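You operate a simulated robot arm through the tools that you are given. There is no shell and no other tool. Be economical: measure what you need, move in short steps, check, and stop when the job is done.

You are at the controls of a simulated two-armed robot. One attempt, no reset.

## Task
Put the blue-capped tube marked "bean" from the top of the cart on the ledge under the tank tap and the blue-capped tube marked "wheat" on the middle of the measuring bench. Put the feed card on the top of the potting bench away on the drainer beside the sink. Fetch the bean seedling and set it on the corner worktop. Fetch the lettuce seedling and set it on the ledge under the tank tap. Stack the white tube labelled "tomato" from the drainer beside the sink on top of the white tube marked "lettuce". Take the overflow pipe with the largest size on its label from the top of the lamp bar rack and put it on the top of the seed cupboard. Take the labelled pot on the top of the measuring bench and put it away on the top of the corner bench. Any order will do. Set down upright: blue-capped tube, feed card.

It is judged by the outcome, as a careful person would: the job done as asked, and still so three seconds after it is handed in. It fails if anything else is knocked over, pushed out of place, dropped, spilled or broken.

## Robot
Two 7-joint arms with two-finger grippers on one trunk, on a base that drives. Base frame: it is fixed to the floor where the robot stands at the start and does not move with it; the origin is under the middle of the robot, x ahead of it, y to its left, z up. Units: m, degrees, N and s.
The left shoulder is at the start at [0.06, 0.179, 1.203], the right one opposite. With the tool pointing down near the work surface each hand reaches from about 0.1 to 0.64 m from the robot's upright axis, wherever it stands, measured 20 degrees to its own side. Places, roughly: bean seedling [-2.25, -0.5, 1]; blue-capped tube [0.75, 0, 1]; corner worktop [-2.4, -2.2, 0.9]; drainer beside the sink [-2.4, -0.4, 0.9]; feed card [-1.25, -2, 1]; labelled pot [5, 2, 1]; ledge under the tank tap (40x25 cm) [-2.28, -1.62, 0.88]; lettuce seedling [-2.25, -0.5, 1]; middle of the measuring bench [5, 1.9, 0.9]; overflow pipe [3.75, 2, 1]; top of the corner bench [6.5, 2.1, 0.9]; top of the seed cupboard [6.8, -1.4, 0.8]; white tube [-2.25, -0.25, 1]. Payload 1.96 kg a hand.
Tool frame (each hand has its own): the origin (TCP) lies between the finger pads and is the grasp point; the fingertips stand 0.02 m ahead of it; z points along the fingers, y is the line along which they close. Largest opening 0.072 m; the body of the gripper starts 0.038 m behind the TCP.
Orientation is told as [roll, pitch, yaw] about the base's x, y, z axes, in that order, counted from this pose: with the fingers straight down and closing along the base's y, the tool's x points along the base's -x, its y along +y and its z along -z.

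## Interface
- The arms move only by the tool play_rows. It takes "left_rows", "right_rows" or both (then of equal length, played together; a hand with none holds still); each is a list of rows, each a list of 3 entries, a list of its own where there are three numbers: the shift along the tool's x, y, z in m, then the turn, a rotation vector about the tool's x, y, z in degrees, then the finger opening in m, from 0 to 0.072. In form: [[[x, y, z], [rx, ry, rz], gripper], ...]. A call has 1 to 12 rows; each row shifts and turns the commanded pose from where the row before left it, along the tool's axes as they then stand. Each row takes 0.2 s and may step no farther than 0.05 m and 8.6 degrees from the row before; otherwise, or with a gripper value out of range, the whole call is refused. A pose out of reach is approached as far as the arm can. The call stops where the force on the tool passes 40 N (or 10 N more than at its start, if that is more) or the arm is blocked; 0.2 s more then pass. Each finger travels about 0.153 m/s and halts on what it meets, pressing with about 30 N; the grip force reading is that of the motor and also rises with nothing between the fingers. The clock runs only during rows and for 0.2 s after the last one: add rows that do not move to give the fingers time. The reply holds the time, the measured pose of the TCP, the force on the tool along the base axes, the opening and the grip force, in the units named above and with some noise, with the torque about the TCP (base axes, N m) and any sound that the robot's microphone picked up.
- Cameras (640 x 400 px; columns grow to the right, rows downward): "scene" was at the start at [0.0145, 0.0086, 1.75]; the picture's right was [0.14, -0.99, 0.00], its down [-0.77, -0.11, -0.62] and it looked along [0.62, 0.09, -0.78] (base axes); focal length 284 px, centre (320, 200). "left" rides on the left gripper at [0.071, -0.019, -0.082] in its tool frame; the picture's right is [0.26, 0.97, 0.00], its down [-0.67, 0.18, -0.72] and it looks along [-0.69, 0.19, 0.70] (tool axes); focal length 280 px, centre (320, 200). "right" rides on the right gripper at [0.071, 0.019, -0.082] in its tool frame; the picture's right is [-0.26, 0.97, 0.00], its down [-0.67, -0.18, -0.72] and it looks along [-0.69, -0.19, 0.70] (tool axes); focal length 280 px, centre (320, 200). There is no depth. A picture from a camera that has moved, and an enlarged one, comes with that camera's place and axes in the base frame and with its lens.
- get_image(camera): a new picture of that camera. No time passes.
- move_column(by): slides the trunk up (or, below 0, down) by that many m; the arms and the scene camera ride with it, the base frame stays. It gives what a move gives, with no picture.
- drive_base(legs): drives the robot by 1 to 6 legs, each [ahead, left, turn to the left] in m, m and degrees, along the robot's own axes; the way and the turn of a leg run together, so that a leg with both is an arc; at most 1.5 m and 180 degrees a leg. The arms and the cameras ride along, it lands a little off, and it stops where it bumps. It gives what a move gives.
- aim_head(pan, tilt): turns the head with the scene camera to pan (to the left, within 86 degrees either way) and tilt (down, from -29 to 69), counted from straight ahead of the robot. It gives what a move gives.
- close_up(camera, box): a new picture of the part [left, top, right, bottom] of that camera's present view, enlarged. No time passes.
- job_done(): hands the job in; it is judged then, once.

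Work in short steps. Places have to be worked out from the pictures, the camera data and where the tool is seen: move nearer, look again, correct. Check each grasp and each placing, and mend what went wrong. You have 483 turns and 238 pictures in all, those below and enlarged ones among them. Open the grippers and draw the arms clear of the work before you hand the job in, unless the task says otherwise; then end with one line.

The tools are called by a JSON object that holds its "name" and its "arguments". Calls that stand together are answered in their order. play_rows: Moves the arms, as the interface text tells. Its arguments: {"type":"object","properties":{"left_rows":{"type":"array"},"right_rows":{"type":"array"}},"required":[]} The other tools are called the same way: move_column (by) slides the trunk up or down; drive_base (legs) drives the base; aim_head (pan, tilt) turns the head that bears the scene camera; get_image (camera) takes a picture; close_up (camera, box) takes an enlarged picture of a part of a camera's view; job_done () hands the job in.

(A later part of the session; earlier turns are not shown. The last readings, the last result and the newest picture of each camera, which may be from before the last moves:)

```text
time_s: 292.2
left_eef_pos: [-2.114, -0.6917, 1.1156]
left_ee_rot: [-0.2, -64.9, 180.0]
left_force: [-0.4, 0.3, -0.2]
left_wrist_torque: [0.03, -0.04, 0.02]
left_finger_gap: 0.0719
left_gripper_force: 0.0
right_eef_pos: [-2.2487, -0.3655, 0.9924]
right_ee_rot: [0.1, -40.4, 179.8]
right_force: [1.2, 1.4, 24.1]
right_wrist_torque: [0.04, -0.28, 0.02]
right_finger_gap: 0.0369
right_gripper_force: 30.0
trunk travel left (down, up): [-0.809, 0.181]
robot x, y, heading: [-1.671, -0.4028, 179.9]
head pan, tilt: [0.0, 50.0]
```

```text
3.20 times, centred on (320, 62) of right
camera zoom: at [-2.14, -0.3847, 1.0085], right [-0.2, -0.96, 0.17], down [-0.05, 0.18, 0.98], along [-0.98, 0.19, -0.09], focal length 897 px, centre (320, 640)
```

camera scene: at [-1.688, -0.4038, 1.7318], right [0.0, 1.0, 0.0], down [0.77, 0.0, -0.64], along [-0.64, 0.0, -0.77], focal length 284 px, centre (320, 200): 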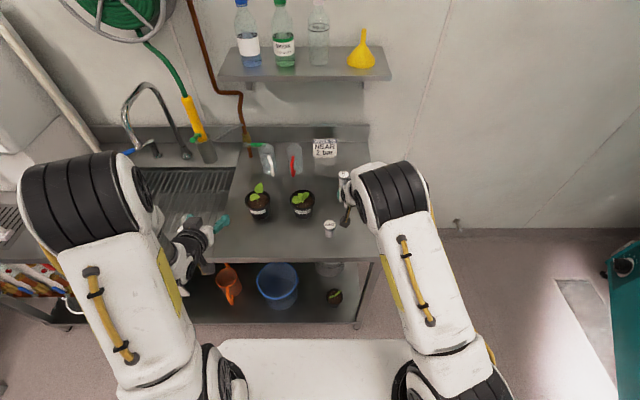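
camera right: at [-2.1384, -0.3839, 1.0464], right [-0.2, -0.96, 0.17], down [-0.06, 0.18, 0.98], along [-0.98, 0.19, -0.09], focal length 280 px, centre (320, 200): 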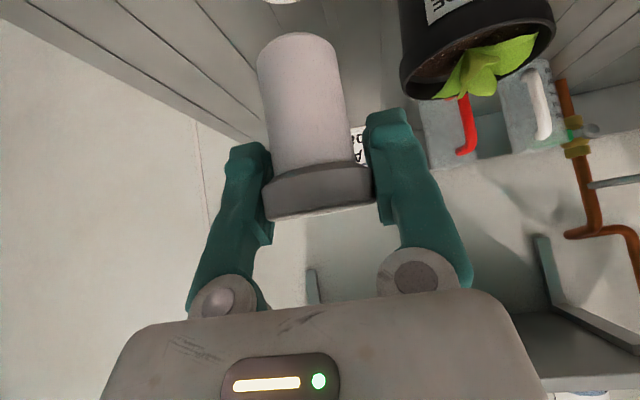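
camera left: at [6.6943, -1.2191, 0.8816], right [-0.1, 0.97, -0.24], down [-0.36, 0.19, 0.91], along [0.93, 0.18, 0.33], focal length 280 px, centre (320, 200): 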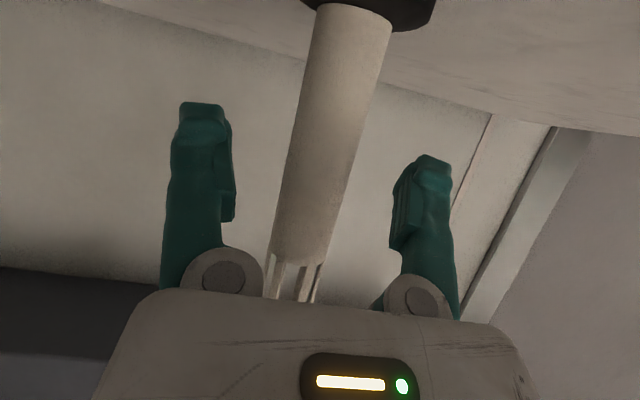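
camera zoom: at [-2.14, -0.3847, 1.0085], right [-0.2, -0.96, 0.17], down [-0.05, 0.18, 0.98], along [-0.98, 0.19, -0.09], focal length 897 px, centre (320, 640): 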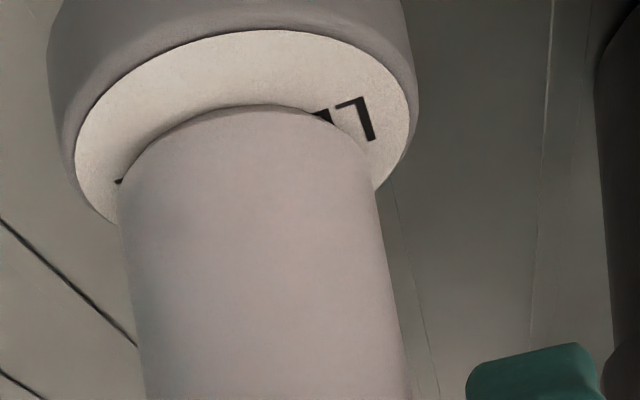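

Contact at 24 N, centred sideways but about 6 mm too far back. I lift 4 mm, shift 6 mm toward me and lower again.

{"name": "move_column", "arguments": {"by": 0.006}}

{"name": "play_rows", "arguments": {"right_rows": [[[0.0046, 0, -0.0039], [0, 0, 0], 0.0], [[0, 0, 0], [0, 0, 0], 0.0]]}}

{"name": "move_column", "arguments": {"by": -0.005}}

{"name": "close_up", "arguments": {"camera": "right", "box": [220, 0, 420, 125]}}

```text
time_s: 292.7
left_eef_pos: [-2.116, -0.693, 1.1206]
left_ee_rot: [-0.2, -64.8, 179.9]
left_force: [-0.5, 0.7, -0.7]
left_wrist_torque: [-0.04, -0.01, 0.01]
left_finger_gap: 0.072
left_gripper_force: 0.1
right_eef_pos: [-2.2483, -0.3641, 0.9929]
right_ee_rot: [0.0, -39.8, 179.8]
right_force: [-0.2, 0.1, -0.9]
right_wrist_torque: [0.02, 0.0, 0.0]
right_finger_gap: 0.037
right_gripper_force: 30.0
trunk travel left (down, up): [-0.815, 0.175]
robot x, y, heading: [-1.6653, -0.4062, 180.0]
head pan, tilt: [0.0, 50.0]
```

```text
time_s: 293.3
left_eef_pos: [-2.1157, -0.6919, 1.1205]
left_ee_rot: [-0.2, -64.7, 180.0]
left_force: [-0.6, 0.2, -0.5]
left_wrist_torque: [0.01, 0.01, -0.02]
left_finger_gap: 0.0721
left_gripper_force: 0.0
right_eef_pos: [-2.2416, -0.3652, 0.9952]
right_ee_rot: [0.1, -40.0, 179.8]
right_force: [0.4, -0.1, -0.3]
right_wrist_torque: [0.0, -0.01, 0.01]
right_finger_gap: 0.0369
right_gripper_force: 29.5
trunk travel left (down, up): [-0.815, 0.175]
robot x, y, heading: [-1.6707, -0.4037, 179.7]
head pan, tilt: [0.0, 50.0]
```

```text
time_s: 293.9
left_eef_pos: [-2.115, -0.6929, 1.1159]
left_ee_rot: [-0.2, -64.9, 180.0]
left_force: [-0.3, 0.9, 0.1]
left_wrist_torque: [-0.03, -0.01, -0.03]
left_finger_gap: 0.0721
left_gripper_force: 0.1
right_eef_pos: [-2.2429, -0.3648, 0.9913]
right_ee_rot: [0.0, -40.1, 179.8]
right_force: [0.9, 0.5, 14.8]
right_wrist_torque: [0.03, -0.17, 0.02]
right_finger_gap: 0.0371
right_gripper_force: 29.7
trunk travel left (down, up): [-0.81, 0.18]
robot x, y, heading: [-1.6744, -0.4011, 179.8]
head pan, tilt: [0.0, 50.0]
```

```text
3.20 times, centred on (320, 62) of right
camera zoom: at [-2.134, -0.3848, 1.0089], right [-0.2, -0.96, 0.17], down [-0.05, 0.18, 0.98], along [-0.98, 0.19, -0.09], focal length 897 px, centre (320, 640)
```

zoom: 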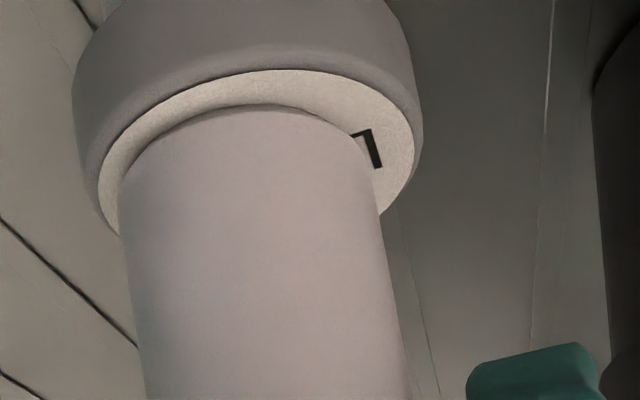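

Concentric now, pressing lightly. Open gently.

{"name": "play_rows", "arguments": {"right_rows": [[[0, 0, 0], [0, 0, 0], 0.042], [[0, 0, 0], [0, 0, 0], 0.05], [[0, 0, 0], [0, 0, 0], 0.072], [[0, 0, 0], [0, 0, 0], 0.072]]}}

{"name": "get_image", "arguments": {"camera": "right"}}

```text
time_s: 294.9
left_eef_pos: [-2.1153, -0.6921, 1.1157]
left_ee_rot: [-0.2, -64.8, 180.1]
left_force: [0.1, 0.1, -0.6]
left_wrist_torque: [0.0, -0.02, 0.01]
left_finger_gap: 0.0721
left_gripper_force: 0.0
right_eef_pos: [-2.2433, -0.3657, 0.9904]
right_ee_rot: [0.0, -39.9, 179.8]
right_force: [0.8, -0.4, 0.2]
right_wrist_torque: [0.01, 0.01, -0.01]
right_finger_gap: 0.0722
right_gripper_force: 0.1
trunk travel left (down, up): [-0.81, 0.18]
robot x, y, heading: [-1.6733, -0.4049, 179.8]
head pan, tilt: [0.0, 50.0]
```

```text
105 pictures are left
camera right: at [-2.1341, -0.3846, 1.0074], right [-0.2, -0.96, 0.17], down [-0.06, 0.18, 0.98], along [-0.98, 0.19, -0.09], focal length 280 px, centre (320, 200)
```

right: 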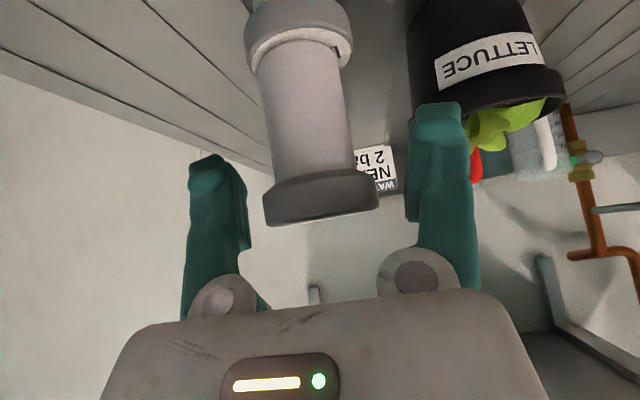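

Stacked and steady. Retract along the tool axis.

{"name": "play_rows", "arguments": {"right_rows": [[[0, 0, -0.02], [0, 0, 0], 0.072], [[0, 0, -0.03], [0, 0, 0], 0.072], [[0, 0, -0.04], [0, 0, 0], 0.072], [[0, 0, -0.04], [0, 0, 0], 0.072], [[0, 0, -0.03], [0, 0, 0], 0.072], [[0, 0, 0], [0, 0, 0], 0.072]]}}

{"name": "get_image", "arguments": {"camera": "scene"}}

```text
time_s: 296.2
left_eef_pos: [-2.1156, -0.6917, 1.1154]
left_ee_rot: [-0.2, -64.8, 180.0]
left_force: [0.8, 0.8, 0.5]
left_wrist_torque: [0.01, -0.01, -0.01]
left_finger_gap: 0.072
left_gripper_force: 0.1
right_eef_pos: [-2.1387, -0.3662, 1.1125]
right_ee_rot: [0.1, -39.9, 179.8]
right_force: [0.3, 0.3, -0.4]
right_wrist_torque: [-0.05, 0.0, 0.0]
right_finger_gap: 0.0721
right_gripper_force: 0.0
trunk travel left (down, up): [-0.81, 0.18]
robot x, y, heading: [-1.6694, -0.402, 179.5]
head pan, tilt: [0.0, 50.0]
```

```text
104 pictures are left
camera scene: at [-1.6876, -0.405, 1.7138], right [0.0, 1.0, 0.0], down [0.77, 0.0, -0.64], along [-0.64, 0.0, -0.77], focal length 284 px, centre (320, 200)
```

scene: 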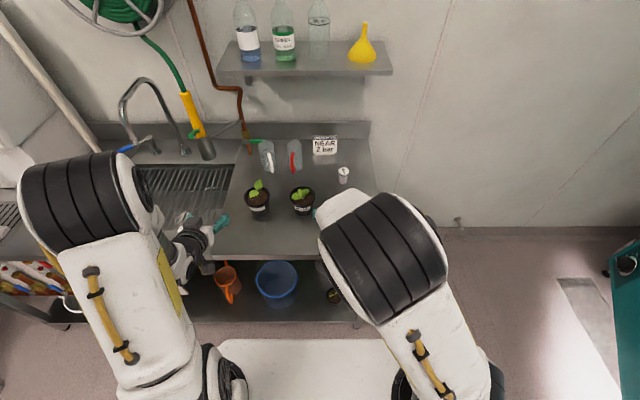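

Now I check the left seedling pot's label up close.

{"name": "close_up", "arguments": {"camera": "scene", "box": [235, 170, 325, 226]}}

{"name": "get_image", "arguments": {"camera": "left"}}

```text
7.11 times, centred on (280, 198) of scene
camera zoom: at [-1.6876, -0.405, 1.7138], right [0.0, 1.0, 0.0], down [0.77, 0.0, -0.64], along [-0.64, 0.0, -0.77], focal length 2021 px, centre (604, 214)
```

zoom: 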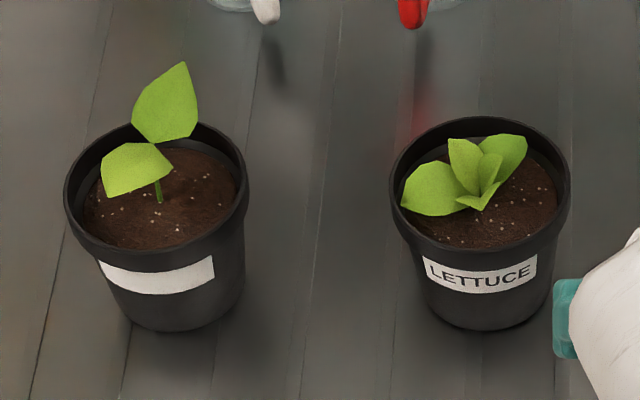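

```text
102 pictures are left
camera left: at [-2.0123, -0.6749, 1.0871], right [0.11, -0.97, -0.24], down [0.36, -0.19, 0.91], along [-0.93, -0.18, 0.33], focal length 280 px, centre (320, 200)
```

left: 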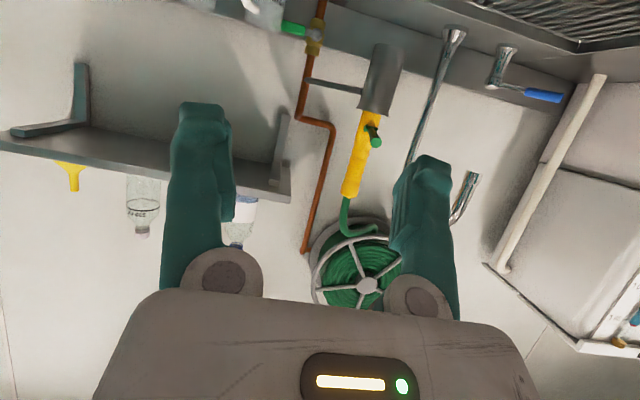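

The left pot's label is blank, but its two broad leaves on a stem make it the bean; the other is LETTUCE. I'll pinch the pots' near walls with the left hand turned 90°. First back off and reorient that hand.

{"name": "drive_base", "arguments": {"legs": [[-0.3, 0, 0.3]]}}

{"name": "play_rows", "arguments": {"left_rows": [[[0, 0, 0], [0, 8.1, 0], 0.072], [[0, 0, 0], [0, 8.1, 0], 0.072], [[0, 0, 0], [0, 8.1, 0], 0.072], [[0, 0, 0], [0, 8.1, 0], 0.072], [[0, 0, 0], [0, 8.1, 0], 0.072], [[0, 0, 0], [0, 8.1, 0], 0.072], [[0, 0, 0], [0, 8.1, 0], 0.072], [[0, 0, 0], [0, 8.1, 0], 0.072], [[0, 0, 0], [0, 0, 0], 0.072]]}}

{"name": "play_rows", "arguments": {"left_rows": [[[0, 0, 0], [0, 0, 8.2], 0.03], [[0, 0, 0], [0, 0, 8.2], 0.03], [[0, 0, 0], [0, 0, 8.2], 0.03], [[0, 0, 0], [0, 0, 8.2], 0.03], [[0, 0, 0], [0, 0, 8.2], 0.03], [[0, 0, 0], [0, 0, 8.2], 0.03], [[0, 0, 0], [0, 0, 8.2], 0.03], [[0, 0, 0], [0, 0, 8.2], 0.03], [[0, 0, 0], [0, 0, 8.2], 0.03], [[0, 0, 0], [0, 0, 8.2], 0.03], [[0, 0, 0], [0, 0, 8], 0.03], [[0, 0, 0], [0, 0, 0], 0.03]]}}

{"name": "get_image", "arguments": {"camera": "left"}}

```text
time_s: 298.3
left_eef_pos: [-1.8147, -0.6944, 1.1148]
left_ee_rot: [-0.2, -64.8, -179.8]
left_force: [-0.1, -0.3, 0.9]
left_wrist_torque: [0.04, -0.02, -0.01]
left_finger_gap: 0.0719
left_gripper_force: 0.0
right_eef_pos: [-1.8371, -0.3669, 1.1126]
right_ee_rot: [0.0, -40.0, -180.0]
right_force: [0.2, -0.5, -0.8]
right_wrist_torque: [0.01, -0.01, 0.0]
right_finger_gap: 0.072
right_gripper_force: 0.1
trunk travel left (down, up): [-0.81, 0.18]
robot x, y, heading: [-1.3653, -0.4039, -179.9]
head pan, tilt: [0.0, 50.0]
```

```text
time_s: 300.3
left_eef_pos: [-1.8128, -0.6944, 1.1162]
left_ee_rot: [0.0, 0.0, -180.0]
left_force: [1.1, 0.3, -0.7]
left_wrist_torque: [0.01, 0.04, 0.03]
left_finger_gap: 0.0719
left_gripper_force: 0.0
right_eef_pos: [-1.8381, -0.3695, 1.1136]
right_ee_rot: [0.1, -40.1, -179.9]
right_force: [-0.6, -0.1, 0.7]
right_wrist_torque: [-0.03, 0.02, 0.0]
right_finger_gap: 0.0721
right_gripper_force: 0.1
trunk travel left (down, up): [-0.81, 0.18]
robot x, y, heading: [-1.3686, -0.4058, -179.9]
head pan, tilt: [0.0, 50.0]
```

```text
time_s: 302.9
left_eef_pos: [-1.8139, -0.6941, 1.1159]
left_ee_rot: [-0.1, -0.1, 89.9]
left_force: [-1.0, -0.7, 0.2]
left_wrist_torque: [-0.01, 0.03, 0.03]
left_finger_gap: 0.0302
left_gripper_force: 0.0
right_eef_pos: [-1.8386, -0.3676, 1.1132]
right_ee_rot: [0.0, -40.1, -180.0]
right_force: [0.3, -0.7, -0.6]
right_wrist_torque: [0.0, 0.0, 0.02]
right_finger_gap: 0.0718
right_gripper_force: 0.0
trunk travel left (down, up): [-0.81, 0.18]
robot x, y, heading: [-1.3671, -0.4015, -179.8]
head pan, tilt: [0.0, 50.0]
```

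```text
101 pictures are left
camera left: at [-1.7952, -0.7667, 1.1988], right [-0.97, -0.26, 0.0], down [-0.18, 0.67, 0.72], along [-0.19, 0.69, -0.7], focal length 280 px, centre (320, 200)
```

left: 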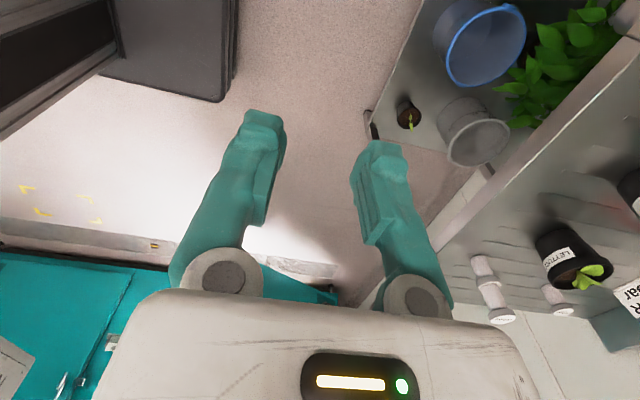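

The hand turned well, and the TOMATO-on-LETTUCE stack shows intact. To know my base's footprint for the tight corner, I take two downward pictures at different trunk heights.

{"name": "aim_head", "arguments": {"pan": 0, "tilt": 69}}

{"name": "get_image", "arguments": {"camera": "scene"}}

{"name": "move_column", "arguments": {"by": -0.3}}

{"name": "get_image", "arguments": {"camera": "scene"}}

{"name": "move_column", "arguments": {"by": 0.3}}

```text
time_s: 303.7
left_eef_pos: [-1.8132, -0.6938, 1.116]
left_ee_rot: [0.0, -0.2, 89.9]
left_force: [0.6, -0.2, -0.3]
left_wrist_torque: [0.0, 0.0, -0.02]
left_finger_gap: 0.0302
left_gripper_force: 0.0
right_eef_pos: [-1.8369, -0.3676, 1.1129]
right_ee_rot: [0.0, -40.0, -180.0]
right_force: [0.1, 0.4, -0.7]
right_wrist_torque: [0.0, -0.03, -0.03]
right_finger_gap: 0.0719
right_gripper_force: 0.0
trunk travel left (down, up): [-0.81, 0.18]
robot x, y, heading: [-1.3698, -0.4022, -179.9]
head pan, tilt: [0.0, 68.8]
```

```text
100 pictures are left
camera scene: at [-1.365, -0.4054, 1.6919], right [0.0, 1.0, 0.0], down [0.93, 0.0, -0.36], along [-0.36, 0.0, -0.93], focal length 284 px, centre (320, 200)
```

scene: 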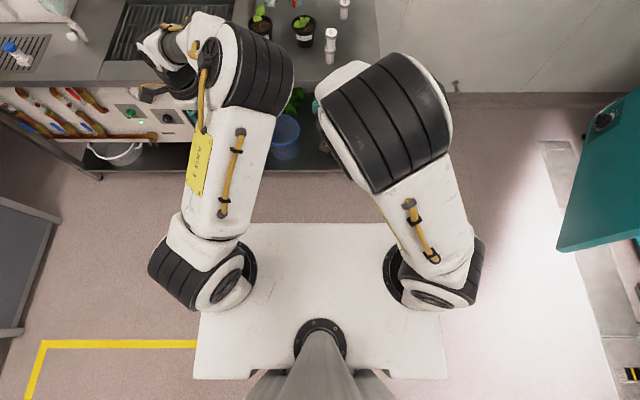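

```text
time_s: 306.7
left_eef_pos: [-1.8145, -0.6923, 0.8162]
left_ee_rot: [0.0, -0.1, 90.0]
left_force: [-0.8, -0.4, -0.1]
left_wrist_torque: [-0.03, -0.02, -0.03]
left_finger_gap: 0.0299
left_gripper_force: 0.0
right_eef_pos: [-1.8388, -0.3674, 0.8132]
right_ee_rot: [0.0, -40.0, -180.1]
right_force: [-0.5, 0.4, 0.8]
right_wrist_torque: [-0.03, 0.02, 0.0]
right_finger_gap: 0.0721
right_gripper_force: 0.0
trunk travel left (down, up): [-0.51, 0.48]
robot x, y, heading: [-1.369, -0.4045, -180.1]
head pan, tilt: [0.0, 68.8]
```

```text
99 pictures are left
camera scene: at [-1.3648, -0.4054, 1.3919], right [0.0, 1.0, 0.0], down [0.93, 0.0, -0.36], along [-0.36, 0.0, -0.93], focal length 284 px, centre (320, 200)
```

scene: 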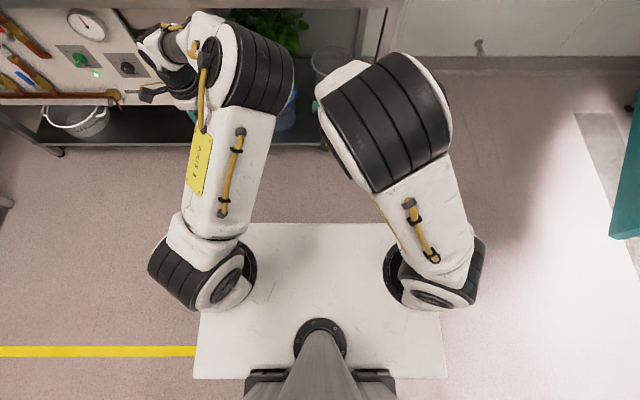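

```text
time_s: 309.7
left_eef_pos: [-1.8146, -0.694, 1.1164]
left_ee_rot: [0.0, -0.1, 90.1]
left_force: [0.3, -0.3, 0.2]
left_wrist_torque: [0.02, 0.03, -0.04]
left_finger_gap: 0.0297
left_gripper_force: 0.1
right_eef_pos: [-1.8384, -0.3674, 1.1128]
right_ee_rot: [-0.1, -40.0, -180.0]
right_force: [0.1, 0.7, -0.5]
right_wrist_torque: [0.03, -0.01, 0.01]
right_finger_gap: 0.0722
right_gripper_force: 0.0
trunk travel left (down, up): [-0.81, 0.18]
robot x, y, heading: [-1.37, -0.406, -179.9]
head pan, tilt: [0.0, 68.8]
```

The white plate belongs to the torso, so my base is compact. I move the right hand out of the way, tilt the left 10° forward, and drive in to the lettuce pot.

{"name": "play_rows", "arguments": {"right_rows": [[[-0.0052, -0.03, -0.0217], [0, 0, 0], 0.072], [[-0.0052, -0.03, -0.0217], [0, 0, 0], 0.072], [[-0.0052, -0.03, -0.0217], [0, 0, 0], 0.072], [[-0.0052, -0.03, -0.0217], [0, 0, 0], 0.072], [[-0.0052, -0.03, -0.0217], [0, 0, 0], 0.072]], "left_rows": [[[0, 0, 0], [-5, 0, 0], 0.022], [[0, 0, 0], [-5, 0, 0], 0.022], [[0, 0, 0], [0, 0, 0], 0.022], [[0, 0, 0], [0, 0, 0], 0.022], [[0, 0, 0], [0, 0, 0], 0.022]]}}

{"name": "drive_base", "arguments": {"legs": [[0, 0.2, 0], [0.34, 0, 0]]}}

{"name": "aim_head", "arguments": {"pan": -10, "tilt": 52}}

{"name": "get_image", "arguments": {"camera": "scene"}}

{"name": "get_image", "arguments": {"camera": "left"}}

```text
time_s: 310.9
left_eef_pos: [-1.8131, -0.6954, 1.1168]
left_ee_rot: [10.1, -0.1, 90.0]
left_force: [0.1, -0.7, 0.3]
left_wrist_torque: [0.02, 0.0, -0.01]
left_finger_gap: 0.0219
left_gripper_force: 0.1
right_eef_pos: [-1.7874, -0.2239, 1.2098]
right_ee_rot: [0.2, -40.0, -180.0]
right_force: [-0.2, -0.7, 0.3]
right_wrist_torque: [-0.02, -0.05, 0.0]
right_finger_gap: 0.0721
right_gripper_force: 0.0
right hand out of reach, approached as far as the arm can: row 4
trunk travel left (down, up): [-0.81, 0.18]
robot x, y, heading: [-1.3691, -0.4057, -179.8]
head pan, tilt: [0.0, 68.8]
```

```text
time_s: 314.4
left_eef_pos: [-2.1503, -0.9009, 1.117]
left_ee_rot: [10.1, -0.1, 90.2]
left_force: [0.2, -0.1, -0.2]
left_wrist_torque: [0.06, -0.02, -0.02]
left_finger_gap: 0.0219
left_gripper_force: 0.0
right_eef_pos: [-2.1263, -0.4288, 1.2083]
right_ee_rot: [0.0, -40.1, -179.7]
right_force: [0.1, -0.3, -1.1]
right_wrist_torque: [0.02, 0.0, 0.0]
right_finger_gap: 0.0719
right_gripper_force: 0.1
trunk travel left (down, up): [-0.81, 0.18]
robot x, y, heading: [-1.7058, -0.611, -179.6]
head pan, tilt: [0.0, 68.8]
```

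```text
time_s: 315.1
left_eef_pos: [-2.1527, -0.902, 1.1162]
left_ee_rot: [9.9, -0.1, 90.1]
left_force: [0.2, 0.0, 0.3]
left_wrist_torque: [-0.05, 0.02, 0.01]
left_finger_gap: 0.0221
left_gripper_force: 0.1
right_eef_pos: [-2.1252, -0.43, 1.2093]
right_ee_rot: [-0.1, -40.0, -179.8]
right_force: [-1.1, 0.2, -0.1]
right_wrist_torque: [-0.01, 0.0, 0.01]
right_finger_gap: 0.0719
right_gripper_force: 0.1
trunk travel left (down, up): [-0.81, 0.18]
robot x, y, heading: [-1.7072, -0.6103, -179.8]
head pan, tilt: [-10.0, 52.0]
```

```text
98 pictures are left
camera scene: at [-1.7206, -0.5988, 1.7111], right [0.17, 0.99, 0.0], down [0.78, -0.13, -0.61], along [-0.61, 0.1, -0.79], focal length 284 px, centre (320, 200)
```

scene: 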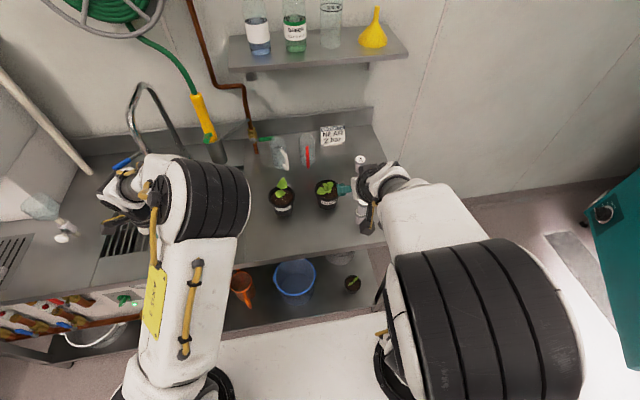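

```text
97 pictures are left
camera left: at [-2.118, -0.974, 1.1942], right [-0.95, -0.26, 0.17], down [-0.06, 0.67, 0.74], along [-0.31, 0.69, -0.65], focal length 280 px, centre (320, 200)
```

left: 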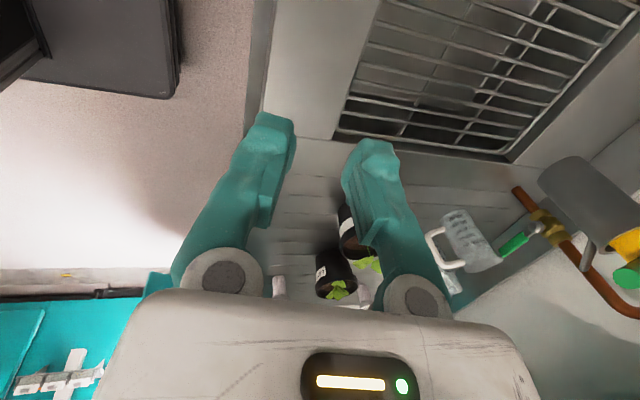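

Close-up on the two seedling pots for exact rims.

{"name": "close_up", "arguments": {"camera": "scene", "box": [260, 165, 350, 225]}}

```text
6.67 times, centred on (305, 195) of scene
camera zoom: at [-1.7206, -0.5988, 1.7111], right [0.17, 0.99, 0.0], down [0.78, -0.13, -0.61], along [-0.61, 0.1, -0.79], focal length 1895 px, centre (420, 233)
```

zoom: 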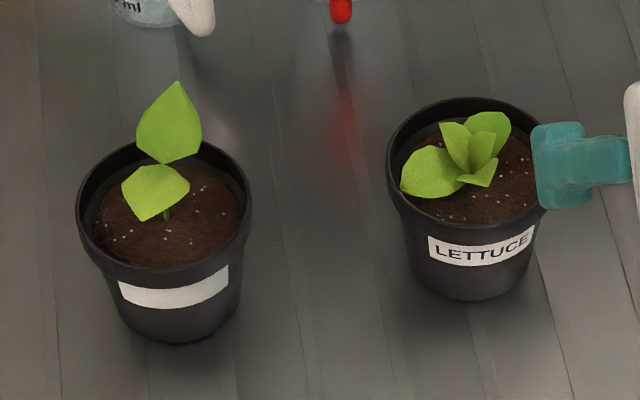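

Rims: LETTUCE centre ≈[-2.339, -0.470], bean ≈[-2.339, -0.630], rim z≈0.962. I raise the right hand well out of the way, then bring the left hand in front of the lettuce pot.

{"name": "play_rows", "arguments": {"right_rows": [[[-0.0257, -0.015, -0.0306], [0, 0, 0], 0.072], [[-0.0257, -0.015, -0.0306], [0, 0, 0], 0.072], [[-0.0257, -0.015, -0.0306], [0, 0, 0], 0.072], [[-0.0257, -0.015, -0.0306], [0, 0, 0], 0.072], [[-0.0257, -0.015, -0.0306], [0, 0, 0], 0.072], [[0, 0, 0], [0, 0, 0], 0.072]]}}

{"name": "play_rows", "arguments": {"left_rows": [[[-0.0431, 0.0037, 0.0063], [0, 0, 0], 0.022], [[-0.0431, 0.0037, 0.0063], [0, 0, 0], 0.022], [[-0.0431, 0.0037, 0.0063], [0, 0, 0], 0.022], [[-0.0431, 0.0037, 0.0063], [0, 0, 0], 0.022], [[-0.0431, 0.0037, 0.0063], [0, 0, 0], 0.022], [[-0.0431, 0.0037, 0.0063], [0, 0, 0], 0.022], [[-0.0431, 0.0037, 0.0063], [0, 0, 0], 0.022], [[-0.0431, 0.0037, 0.0063], [0, 0, 0], 0.022], [[-0.0431, 0.0037, 0.0063], [0, 0, 0], 0.022], [[-0.0431, 0.0037, 0.0063], [0, 0, 0], 0.022], [[0, 0, 0], [0, 0, 0], 0.022]]}}

{"name": "get_image", "arguments": {"camera": "scene"}}

{"name": "get_image", "arguments": {"camera": "left"}}

```text
time_s: 316.6
left_eef_pos: [-2.152, -0.9019, 1.1155]
left_ee_rot: [10.0, -0.1, 90.2]
left_force: [-0.4, 0.6, -1.0]
left_wrist_torque: [-0.01, 0.0, -0.02]
left_finger_gap: 0.022
left_gripper_force: 0.1
right_eef_pos: [-2.1356, -0.3567, 1.4016]
right_ee_rot: [-0.2, -40.1, -179.8]
right_force: [0.2, -0.7, -0.4]
right_wrist_torque: [0.05, 0.01, -0.05]
right_finger_gap: 0.072
right_gripper_force: 0.0
right hand out of reach, approached as far as the arm can: row 5
trunk travel left (down, up): [-0.81, 0.18]
robot x, y, heading: [-1.7057, -0.6109, -179.8]
head pan, tilt: [-10.0, 52.0]
```

```text
time_s: 318.9
left_eef_pos: [-2.1977, -0.4732, 1.0639]
left_ee_rot: [10.0, -0.2, 90.3]
left_force: [0.5, -0.2, 0.8]
left_wrist_torque: [0.03, 0.01, 0.01]
left_finger_gap: 0.0219
left_gripper_force: 0.0
right_eef_pos: [-2.1356, -0.357, 1.4023]
right_ee_rot: [0.0, -40.1, -179.9]
right_force: [0.8, -0.4, -0.5]
right_wrist_torque: [-0.02, 0.0, -0.01]
right_finger_gap: 0.072
right_gripper_force: 0.1
trunk travel left (down, up): [-0.81, 0.18]
robot x, y, heading: [-1.7049, -0.6126, -179.7]
head pan, tilt: [-10.0, 52.0]
```

```text
95 pictures are left
camera scene: at [-1.7199, -0.5994, 1.7112], right [0.17, 0.99, 0.0], down [0.78, -0.13, -0.62], along [-0.61, 0.11, -0.79], focal length 284 px, centre (320, 200)
```

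scene: 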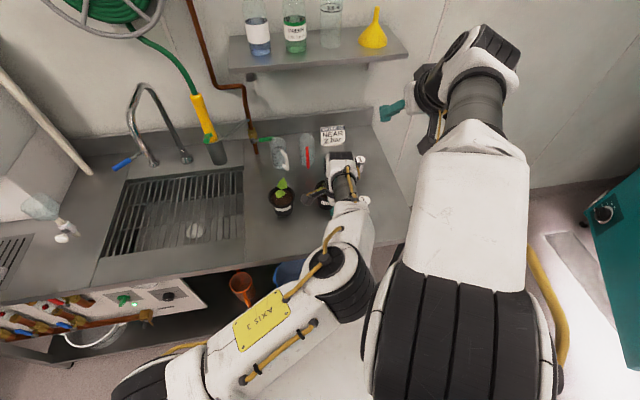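

```text
94 pictures are left
camera left: at [-2.1648, -0.5456, 1.1406], right [-0.95, -0.27, 0.17], down [-0.06, 0.67, 0.74], along [-0.31, 0.69, -0.65], focal length 280 px, centre (320, 200)
```

left: 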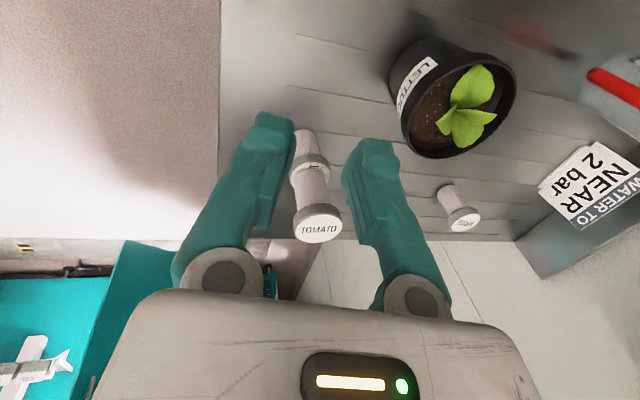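

Consistent estimates. Move above the near wall of the lettuce pot, then look.

{"name": "play_rows", "arguments": {"left_rows": [[[-0.0007, 0.0254, 0.0204], [0, 0, 0], 0.022], [[-0.0007, 0.0254, 0.0204], [0, 0, 0], 0.022], [[-0.0007, 0.0254, 0.0204], [0, 0, 0], 0.022], [[0, 0, 0], [0, 0, 0], 0.022]]}}

{"name": "get_image", "arguments": {"camera": "left"}}

```text
time_s: 319.9
left_eef_pos: [-2.2847, -0.4701, 1.0137]
left_ee_rot: [10.0, 0.1, 90.2]
left_force: [0.4, 0.0, -0.2]
left_wrist_torque: [-0.02, 0.03, 0.03]
left_finger_gap: 0.0219
left_gripper_force: 0.0
right_eef_pos: [-2.1354, -0.3552, 1.4022]
right_ee_rot: [-0.1, -40.1, -179.8]
right_force: [0.1, -0.3, 0.5]
right_wrist_torque: [0.05, 0.02, -0.03]
right_finger_gap: 0.072
right_gripper_force: 0.0
trunk travel left (down, up): [-0.81, 0.18]
robot x, y, heading: [-1.7042, -0.6112, -179.7]
head pan, tilt: [-10.0, 52.0]
```

```text
93 pictures are left
camera left: at [-2.2508, -0.5415, 1.0918], right [-0.95, -0.27, 0.17], down [-0.06, 0.67, 0.74], along [-0.31, 0.69, -0.66], focal length 280 px, centre (320, 200)
```

left: 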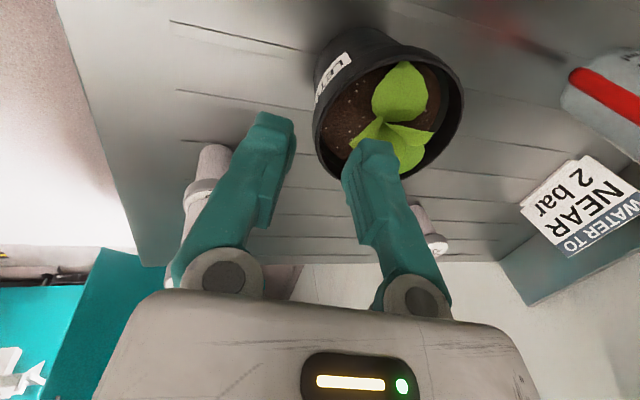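

Geometry matches the earlier successful pinch. Descend 4 cm with force watch.

{"name": "play_rows", "arguments": {"left_rows": [[[0, 0, 0.014], [0, 0, 0], 0.022], [[0, 0, 0.014], [0, 0, 0], 0.022], [[0, 0, 0.014], [0, 0, 0], 0.022], [[0, 0, 0], [0, 0, 0], 0.022]]}}

{"name": "get_image", "arguments": {"camera": "left"}}

```text
time_s: 320.9
left_eef_pos: [-2.2836, -0.4734, 0.9788]
left_ee_rot: [10.0, -0.1, 90.2]
left_force: [0.3, 0.9, 0.7]
left_wrist_torque: [0.03, 0.01, 0.0]
left_finger_gap: 0.022
left_gripper_force: 0.0
left hand out of reach, approached as far as the arm can: row 1, 3
right_eef_pos: [-2.1348, -0.3564, 1.4013]
right_ee_rot: [0.0, -40.0, -179.8]
right_force: [0.0, 0.1, -0.1]
right_wrist_torque: [-0.01, 0.02, -0.02]
right_finger_gap: 0.0723
right_gripper_force: 0.0
trunk travel left (down, up): [-0.81, 0.18]
robot x, y, heading: [-1.7056, -0.6098, -179.7]
head pan, tilt: [-10.0, 52.0]
```

```text
92 pictures are left
camera left: at [-2.2497, -0.5462, 1.0566], right [-0.95, -0.26, 0.17], down [-0.06, 0.67, 0.74], along [-0.31, 0.69, -0.65], focal length 280 px, centre (320, 200)
```

left: 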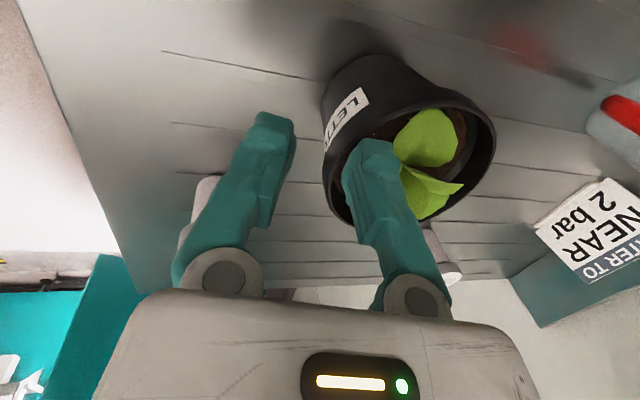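

The arm is at its reach limit. I raise the hand, drive 5 cm closer, and redo the approach.

{"name": "move_column", "arguments": {"by": 0.05}}

{"name": "play_rows", "arguments": {"left_rows": [[[0, -0.0415, 0.0], [0, 0, 0], 0.022], [[0, -0.008, 0.0], [0, 0, 0], 0.022], [[0, 0, 0], [0, 0, 0], 0.022]]}}

{"name": "drive_base", "arguments": {"legs": [[0.05, 0, 0]]}}

{"name": "move_column", "arguments": {"by": -0.02}}

{"name": "get_image", "arguments": {"camera": "left"}}

```text
time_s: 321.9
left_eef_pos: [-2.2832, -0.4739, 1.0285]
left_ee_rot: [9.9, 0.0, 90.1]
left_force: [0.1, 0.4, -0.3]
left_wrist_torque: [0.0, 0.0, -0.02]
left_finger_gap: 0.0218
left_gripper_force: 0.2
right_eef_pos: [-2.1363, -0.3562, 1.4505]
right_ee_rot: [-0.1, -40.1, -179.8]
right_force: [0.2, 0.1, 0.1]
right_wrist_torque: [-0.01, -0.03, -0.04]
right_finger_gap: 0.072
right_gripper_force: 0.0
trunk travel left (down, up): [-0.86, 0.13]
robot x, y, heading: [-1.7081, -0.6107, -179.6]
head pan, tilt: [-10.0, 52.0]
```

```text
time_s: 322.7
left_eef_pos: [-2.2615, -0.4532, 1.0135]
left_ee_rot: [9.8, 0.0, 90.2]
left_force: [-0.5, 0.0, -0.5]
left_wrist_torque: [-0.02, 0.02, -0.03]
left_finger_gap: 0.022
left_gripper_force: 0.0
left hand out of reach, approached as far as the arm can: row 1, 2
right_eef_pos: [-2.1346, -0.3567, 1.4521]
right_ee_rot: [0.0, -40.2, -179.8]
right_force: [-0.4, 0.8, -0.1]
right_wrist_torque: [-0.02, -0.02, 0.04]
right_finger_gap: 0.0719
right_gripper_force: 0.1
trunk travel left (down, up): [-0.86, 0.13]
robot x, y, heading: [-1.705, -0.6091, -180.1]
head pan, tilt: [-10.0, 52.0]
```

```text
time_s: 323.6
left_eef_pos: [-2.3077, -0.4521, 1.016]
left_ee_rot: [10.2, 0.0, 90.1]
left_force: [0.7, 0.2, 0.6]
left_wrist_torque: [0.04, -0.02, 0.01]
left_finger_gap: 0.0221
left_gripper_force: 0.1
right_eef_pos: [-2.1805, -0.3565, 1.454]
right_ee_rot: [-0.1, -40.5, -179.9]
right_force: [1.2, 0.2, 0.4]
right_wrist_torque: [0.01, 0.04, -0.03]
right_finger_gap: 0.0723
right_gripper_force: 0.0
trunk travel left (down, up): [-0.86, 0.13]
robot x, y, heading: [-1.7523, -0.6071, -180.0]
head pan, tilt: [-10.0, 52.0]
```

```text
time_s: 324.3
left_eef_pos: [-2.3121, -0.4525, 0.9932]
left_ee_rot: [9.9, 0.0, 90.2]
left_force: [0.8, 0.1, 0.4]
left_wrist_torque: [0.02, -0.03, 0.03]
left_finger_gap: 0.0219
left_gripper_force: 0.1
right_eef_pos: [-2.1863, -0.3561, 1.4314]
right_ee_rot: [0.0, -40.0, -179.9]
right_force: [0.2, 0.2, -0.9]
right_wrist_torque: [0.0, -0.02, 0.02]
right_finger_gap: 0.0721
right_gripper_force: 0.0
trunk travel left (down, up): [-0.84, 0.15]
robot x, y, heading: [-1.7559, -0.6088, -179.9]
head pan, tilt: [-10.0, 52.0]
```

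```text
91 pictures are left
camera left: at [-2.2792, -0.5251, 1.0715], right [-0.95, -0.26, 0.17], down [-0.06, 0.67, 0.74], along [-0.31, 0.69, -0.66], focal length 280 px, centre (320, 200)
```

left: 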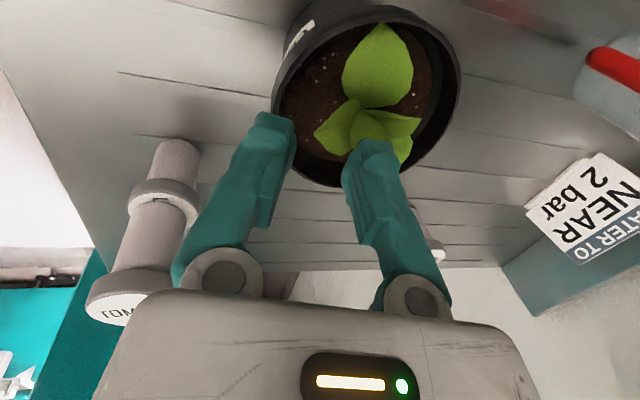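

I had the side wrong: the pot lies to my right, cross-body for the left hand. I raise up, and strafe right so the pot is on my left.

{"name": "move_column", "arguments": {"by": 0.13}}

{"name": "drive_base", "arguments": {"legs": [[-0.08, 0, 0], [0, -0.29, 0]]}}

{"name": "get_image", "arguments": {"camera": "scene"}}

```text
time_s: 325.9
left_eef_pos: [-2.3119, -0.4515, 1.1226]
left_ee_rot: [9.9, 0.0, 90.2]
left_force: [-0.1, 0.3, 0.5]
left_wrist_torque: [-0.01, 0.03, 0.01]
left_finger_gap: 0.0219
left_gripper_force: 0.1
right_eef_pos: [-2.1858, -0.3562, 1.5614]
right_ee_rot: [-0.1, -40.1, -179.9]
right_force: [0.0, -0.1, 0.0]
right_wrist_torque: [0.01, -0.02, 0.01]
right_finger_gap: 0.072
right_gripper_force: 0.0
trunk travel left (down, up): [-0.97, 0.02]
robot x, y, heading: [-1.7556, -0.6123, -179.7]
head pan, tilt: [-10.0, 52.0]
```

```text
time_s: 328.5
left_eef_pos: [-2.2328, -0.1661, 1.124]
left_ee_rot: [10.0, -0.1, 90.1]
left_force: [0.2, -0.2, -0.7]
left_wrist_torque: [0.02, -0.04, -0.01]
left_finger_gap: 0.022
left_gripper_force: 0.1
right_eef_pos: [-2.1059, -0.0688, 1.5624]
right_ee_rot: [-0.2, -40.1, -179.7]
right_force: [-0.1, -0.4, 0.0]
right_wrist_torque: [0.01, -0.01, 0.02]
right_finger_gap: 0.0722
right_gripper_force: 0.0
trunk travel left (down, up): [-0.97, 0.02]
robot x, y, heading: [-1.6776, -0.3204, -179.8]
head pan, tilt: [-10.0, 52.0]
```

```text
90 pictures are left
camera scene: at [-1.6915, -0.313, 1.8712], right [0.17, 0.99, 0.0], down [0.78, -0.13, -0.62], along [-0.61, 0.11, -0.79], focal length 284 px, centre (320, 200)
```

scene: 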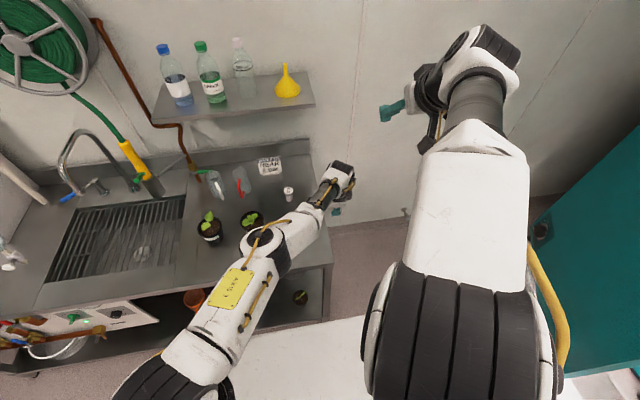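

Bring the left hand back to the left, in front of the lettuce pot at height.

{"name": "play_rows", "arguments": {"left_rows": [[[0.038, -0.004, -0.003], [0, 0, 0], 0.022], [[0.038, -0.004, -0.003], [0, 0, 0], 0.022], [[0.038, -0.004, -0.003], [0, 0, 0], 0.022], [[0.038, -0.004, -0.003], [0, 0, 0], 0.022], [[0.038, -0.004, -0.003], [0, 0, 0], 0.022], [[0.038, -0.004, -0.003], [0, 0, 0], 0.022], [[0.038, -0.004, -0.003], [0, 0, 0], 0.022], [[0.038, -0.004, -0.003], [0, 0, 0], 0.022], [[0, 0, 0], [0, 0, 0], 0.022]]}}

{"name": "get_image", "arguments": {"camera": "left"}}

{"name": "get_image", "arguments": {"camera": "scene"}}

```text
time_s: 330.5
left_eef_pos: [-2.3335, -0.4101, 1.1107]
left_ee_rot: [10.0, -0.1, 90.1]
left_force: [0.4, -0.7, -0.3]
left_wrist_torque: [-0.03, -0.04, 0.05]
left_finger_gap: 0.0221
left_gripper_force: 0.1
left hand out of reach, approached as far as the arm can: row 1, 2, 3, 4, 5, 6, 7, 8
right_eef_pos: [-2.1067, -0.067, 1.5617]
right_ee_rot: [-0.1, -40.2, -179.9]
right_force: [0.8, 0.1, 0.5]
right_wrist_torque: [-0.04, -0.02, -0.01]
right_finger_gap: 0.072
right_gripper_force: 0.0
trunk travel left (down, up): [-0.97, 0.02]
robot x, y, heading: [-1.6788, -0.3222, -179.9]
head pan, tilt: [-10.0, 52.0]
```

```text
89 pictures are left
camera left: at [-2.2994, -0.4814, 1.1888], right [-0.95, -0.26, 0.17], down [-0.06, 0.67, 0.74], along [-0.3, 0.69, -0.66], focal length 280 px, centre (320, 200)
```

left: 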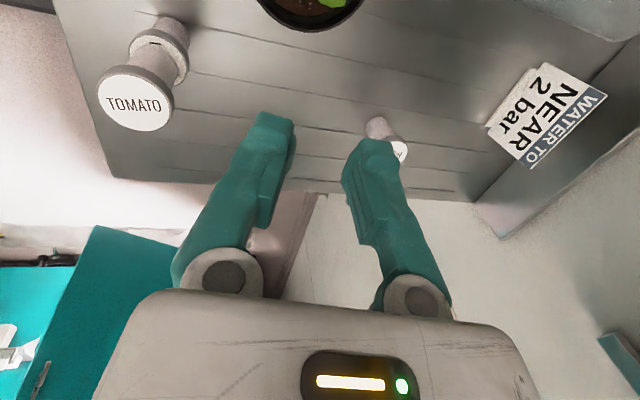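

```text
88 pictures are left
camera scene: at [-1.6923, -0.3093, 1.8712], right [0.17, 0.98, 0.0], down [0.78, -0.14, -0.62], along [-0.61, 0.11, -0.79], focal length 284 px, centre (320, 200)
```

scene: 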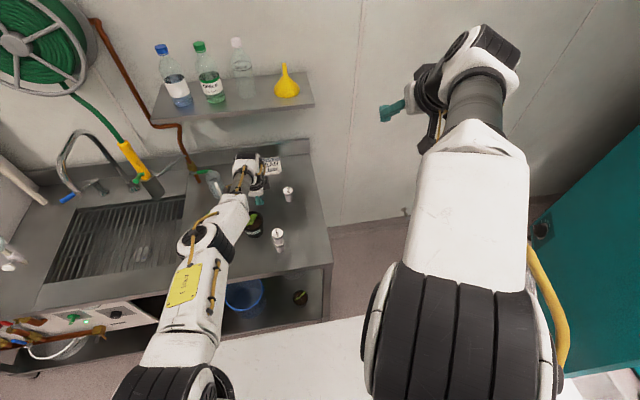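

The arm is in an awkward branch. I steer the hand further left and slightly up to unwind it.

{"name": "play_rows", "arguments": {"left_rows": [[[0.03, -0.01, -0.005], [0, 0, 0], 0.022], [[0.03, -0.01, -0.005], [0, 0, 0], 0.022], [[0.03, -0.01, -0.005], [0, 0, 0], 0.022], [[0.03, -0.01, -0.005], [0, 0, 0], 0.022], [[0.03, -0.01, -0.005], [0, 0, 0], 0.022], [[0.03, -0.01, -0.005], [0, 0, 0], 0.022], [[0.03, -0.01, -0.005], [0, 0, 0], 0.022], [[0.03, -0.01, -0.005], [0, 0, 0], 0.022], [[0, 0, 0], [0, 0, 0], 0.022]]}}

{"name": "get_image", "arguments": {"camera": "scene"}}

```text
time_s: 332.5
left_eef_pos: [-2.3211, -0.6511, 1.119]
left_ee_rot: [9.8, 0.0, 90.0]
left_force: [0.3, 0.1, 0.1]
left_wrist_torque: [-0.02, -0.01, 0.03]
left_finger_gap: 0.0221
left_gripper_force: 0.2
left hand out of reach, approached as far as the arm can: row 1, 2, 3, 4, 5, 6, 7, 8
right_eef_pos: [-2.1069, -0.0676, 1.5617]
right_ee_rot: [-0.1, -40.1, -179.9]
right_force: [-0.8, 0.6, -0.2]
right_wrist_torque: [0.0, 0.01, 0.0]
right_finger_gap: 0.0719
right_gripper_force: 0.1
trunk travel left (down, up): [-0.97, 0.02]
robot x, y, heading: [-1.676, -0.3204, -179.8]
head pan, tilt: [-10.0, 52.0]
```

```text
87 pictures are left
camera scene: at [-1.6926, -0.3096, 1.8712], right [0.17, 0.98, 0.0], down [0.78, -0.14, -0.62], along [-0.61, 0.11, -0.79], focal length 284 px, centre (320, 200)
```

scene: 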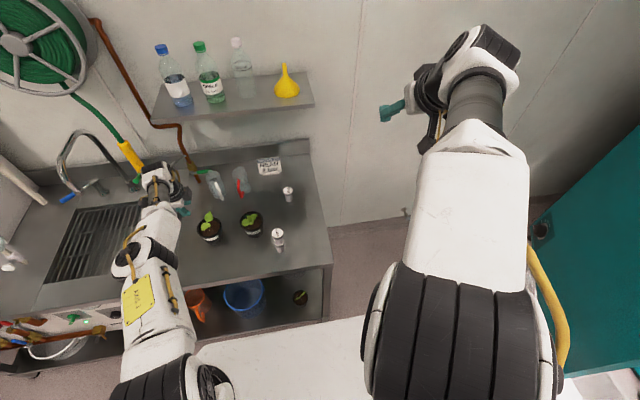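

Now pull the hand back toward me to bend the elbow again.

{"name": "play_rows", "arguments": {"left_rows": [[[0, -0.035, -0.01], [0, 0, 0], 0.022], [[0, -0.035, -0.01], [0, 0, 0], 0.022], [[0, -0.035, -0.01], [0, 0, 0], 0.022], [[0, -0.035, -0.01], [0, 0, 0], 0.022], [[0, -0.035, -0.01], [0, 0, 0], 0.022], [[0, 0, 0], [0, 0, 0], 0.022]]}}

{"name": "get_image", "arguments": {"camera": "scene"}}

```text
time_s: 333.9
left_eef_pos: [-2.299, -0.708, 1.1003]
left_ee_rot: [10.0, 0.0, 90.0]
left_force: [0.0, 0.6, -0.6]
left_wrist_torque: [0.02, 0.01, -0.01]
left_finger_gap: 0.0219
left_gripper_force: 0.2
left hand out of reach, approached as far as the arm can: row 1, 2, 3, 4, 5
right_eef_pos: [-2.1075, -0.0664, 1.5627]
right_ee_rot: [0.0, -40.1, -179.9]
right_force: [1.1, 0.2, 0.2]
right_wrist_torque: [-0.03, 0.01, 0.0]
right_finger_gap: 0.072
right_gripper_force: 0.0
trunk travel left (down, up): [-0.97, 0.02]
robot x, y, heading: [-1.6785, -0.3184, -179.7]
head pan, tilt: [-10.0, 52.0]
```

```text
86 pictures are left
camera scene: at [-1.6925, -0.31, 1.8712], right [0.17, 0.98, 0.0], down [0.78, -0.14, -0.62], along [-0.61, 0.11, -0.79], focal length 284 px, centre (320, 200)
```

scene: 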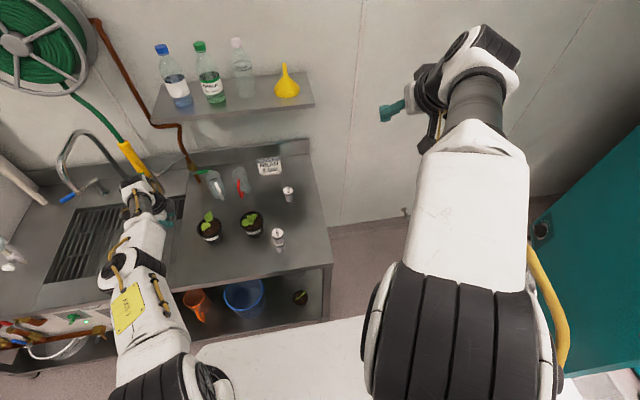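

The wrist's 90° twist is limiting the arm. I untwist it and will instead use the side-wall pinch that worked for SHADE.

{"name": "play_rows", "arguments": {"left_rows": [[[0, 0, 0], [5, 0, 0], 0.022], [[0, 0, 0], [5, 0, 0], 0.022], [[0, 0, 0], [0, 0, -8.2], 0.022], [[0, 0, 0], [0, 0, -8.2], 0.022], [[0, 0, 0], [0, 0, -8.2], 0.022], [[0, 0, 0], [0, 0, -8.2], 0.022], [[0, 0, 0], [0, 0, -8.2], 0.022], [[0, 0, 0], [0, 0, -8.2], 0.022], [[0, 0, 0], [0, 0, -8.2], 0.022], [[0, 0, 0], [0, 0, -8.2], 0.022], [[0, 0, 0], [0, 0, -8.2], 0.022], [[0, 0, 0], [0, 0, -8.2], 0.022]]}}

{"name": "get_image", "arguments": {"camera": "scene"}}

```text
time_s: 336.5
left_eef_pos: [-2.2746, -0.6949, 1.1032]
left_ee_rot: [0.1, 0.1, 172.2]
left_force: [-0.6, 0.3, -0.3]
left_wrist_torque: [0.03, 0.03, 0.0]
left_finger_gap: 0.0218
left_gripper_force: 0.1
left hand out of reach, approached as far as the arm can: row 1, 2
right_eef_pos: [-2.107, -0.0678, 1.5606]
right_ee_rot: [-0.1, -40.0, -179.9]
right_force: [0.5, -0.6, -0.3]
right_wrist_torque: [-0.01, 0.0, -0.01]
right_finger_gap: 0.072
right_gripper_force: 0.0
trunk travel left (down, up): [-0.97, 0.02]
robot x, y, heading: [-1.6791, -0.3188, -179.8]
head pan, tilt: [-10.0, 52.0]
```

```text
85 pictures are left
camera scene: at [-1.6925, -0.3102, 1.8712], right [0.17, 0.98, 0.0], down [0.78, -0.14, -0.62], along [-0.61, 0.11, -0.79], focal length 284 px, centre (320, 200)
```

scene: 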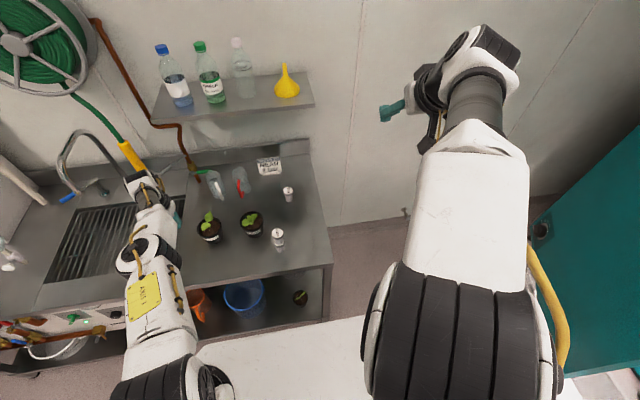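

Untwisted. Now pull the hand back toward me.

{"name": "play_rows", "arguments": {"left_rows": [[[0, 0, 0], [0, 0, -7.8], 0.022], [[0.035, 0, -0.01], [0, 0, 0], 0.022], [[0.035, 0, -0.01], [0, 0, 0], 0.022], [[0.035, 0, -0.01], [0, 0, 0], 0.022], [[0.035, 0, -0.01], [0, 0, 0], 0.022], [[0, 0, 0], [0, 0, 0], 0.022]]}}

{"name": "get_image", "arguments": {"camera": "scene"}}

```text
time_s: 337.9
left_eef_pos: [-2.1366, -0.6947, 1.1441]
left_ee_rot: [0.0, 0.1, 179.8]
left_force: [0.0, 0.6, 0.5]
left_wrist_torque: [0.0, 0.0, 0.02]
left_finger_gap: 0.0219
left_gripper_force: 0.0
right_eef_pos: [-2.1068, -0.0669, 1.5623]
right_ee_rot: [-0.1, -40.0, -179.9]
right_force: [-0.3, 0.1, -0.1]
right_wrist_torque: [0.01, 0.01, 0.01]
right_finger_gap: 0.0722
right_gripper_force: 0.1
trunk travel left (down, up): [-0.97, 0.02]
robot x, y, heading: [-1.6802, -0.3209, -180.0]
head pan, tilt: [-10.0, 52.0]
```

```text
84 pictures are left
camera scene: at [-1.6923, -0.3103, 1.8712], right [0.17, 0.98, 0.0], down [0.78, -0.14, -0.62], along [-0.61, 0.11, -0.79], focal length 284 px, centre (320, 200)
```

scene: 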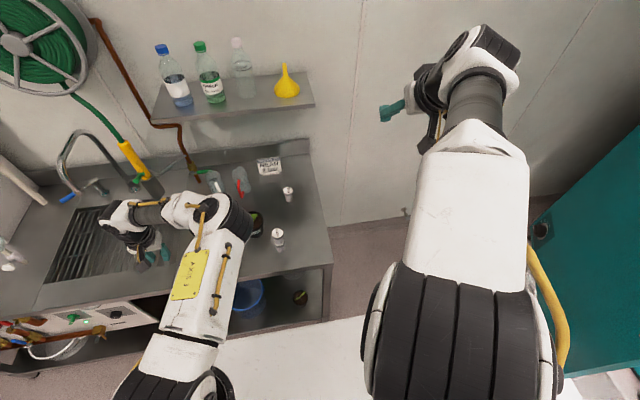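

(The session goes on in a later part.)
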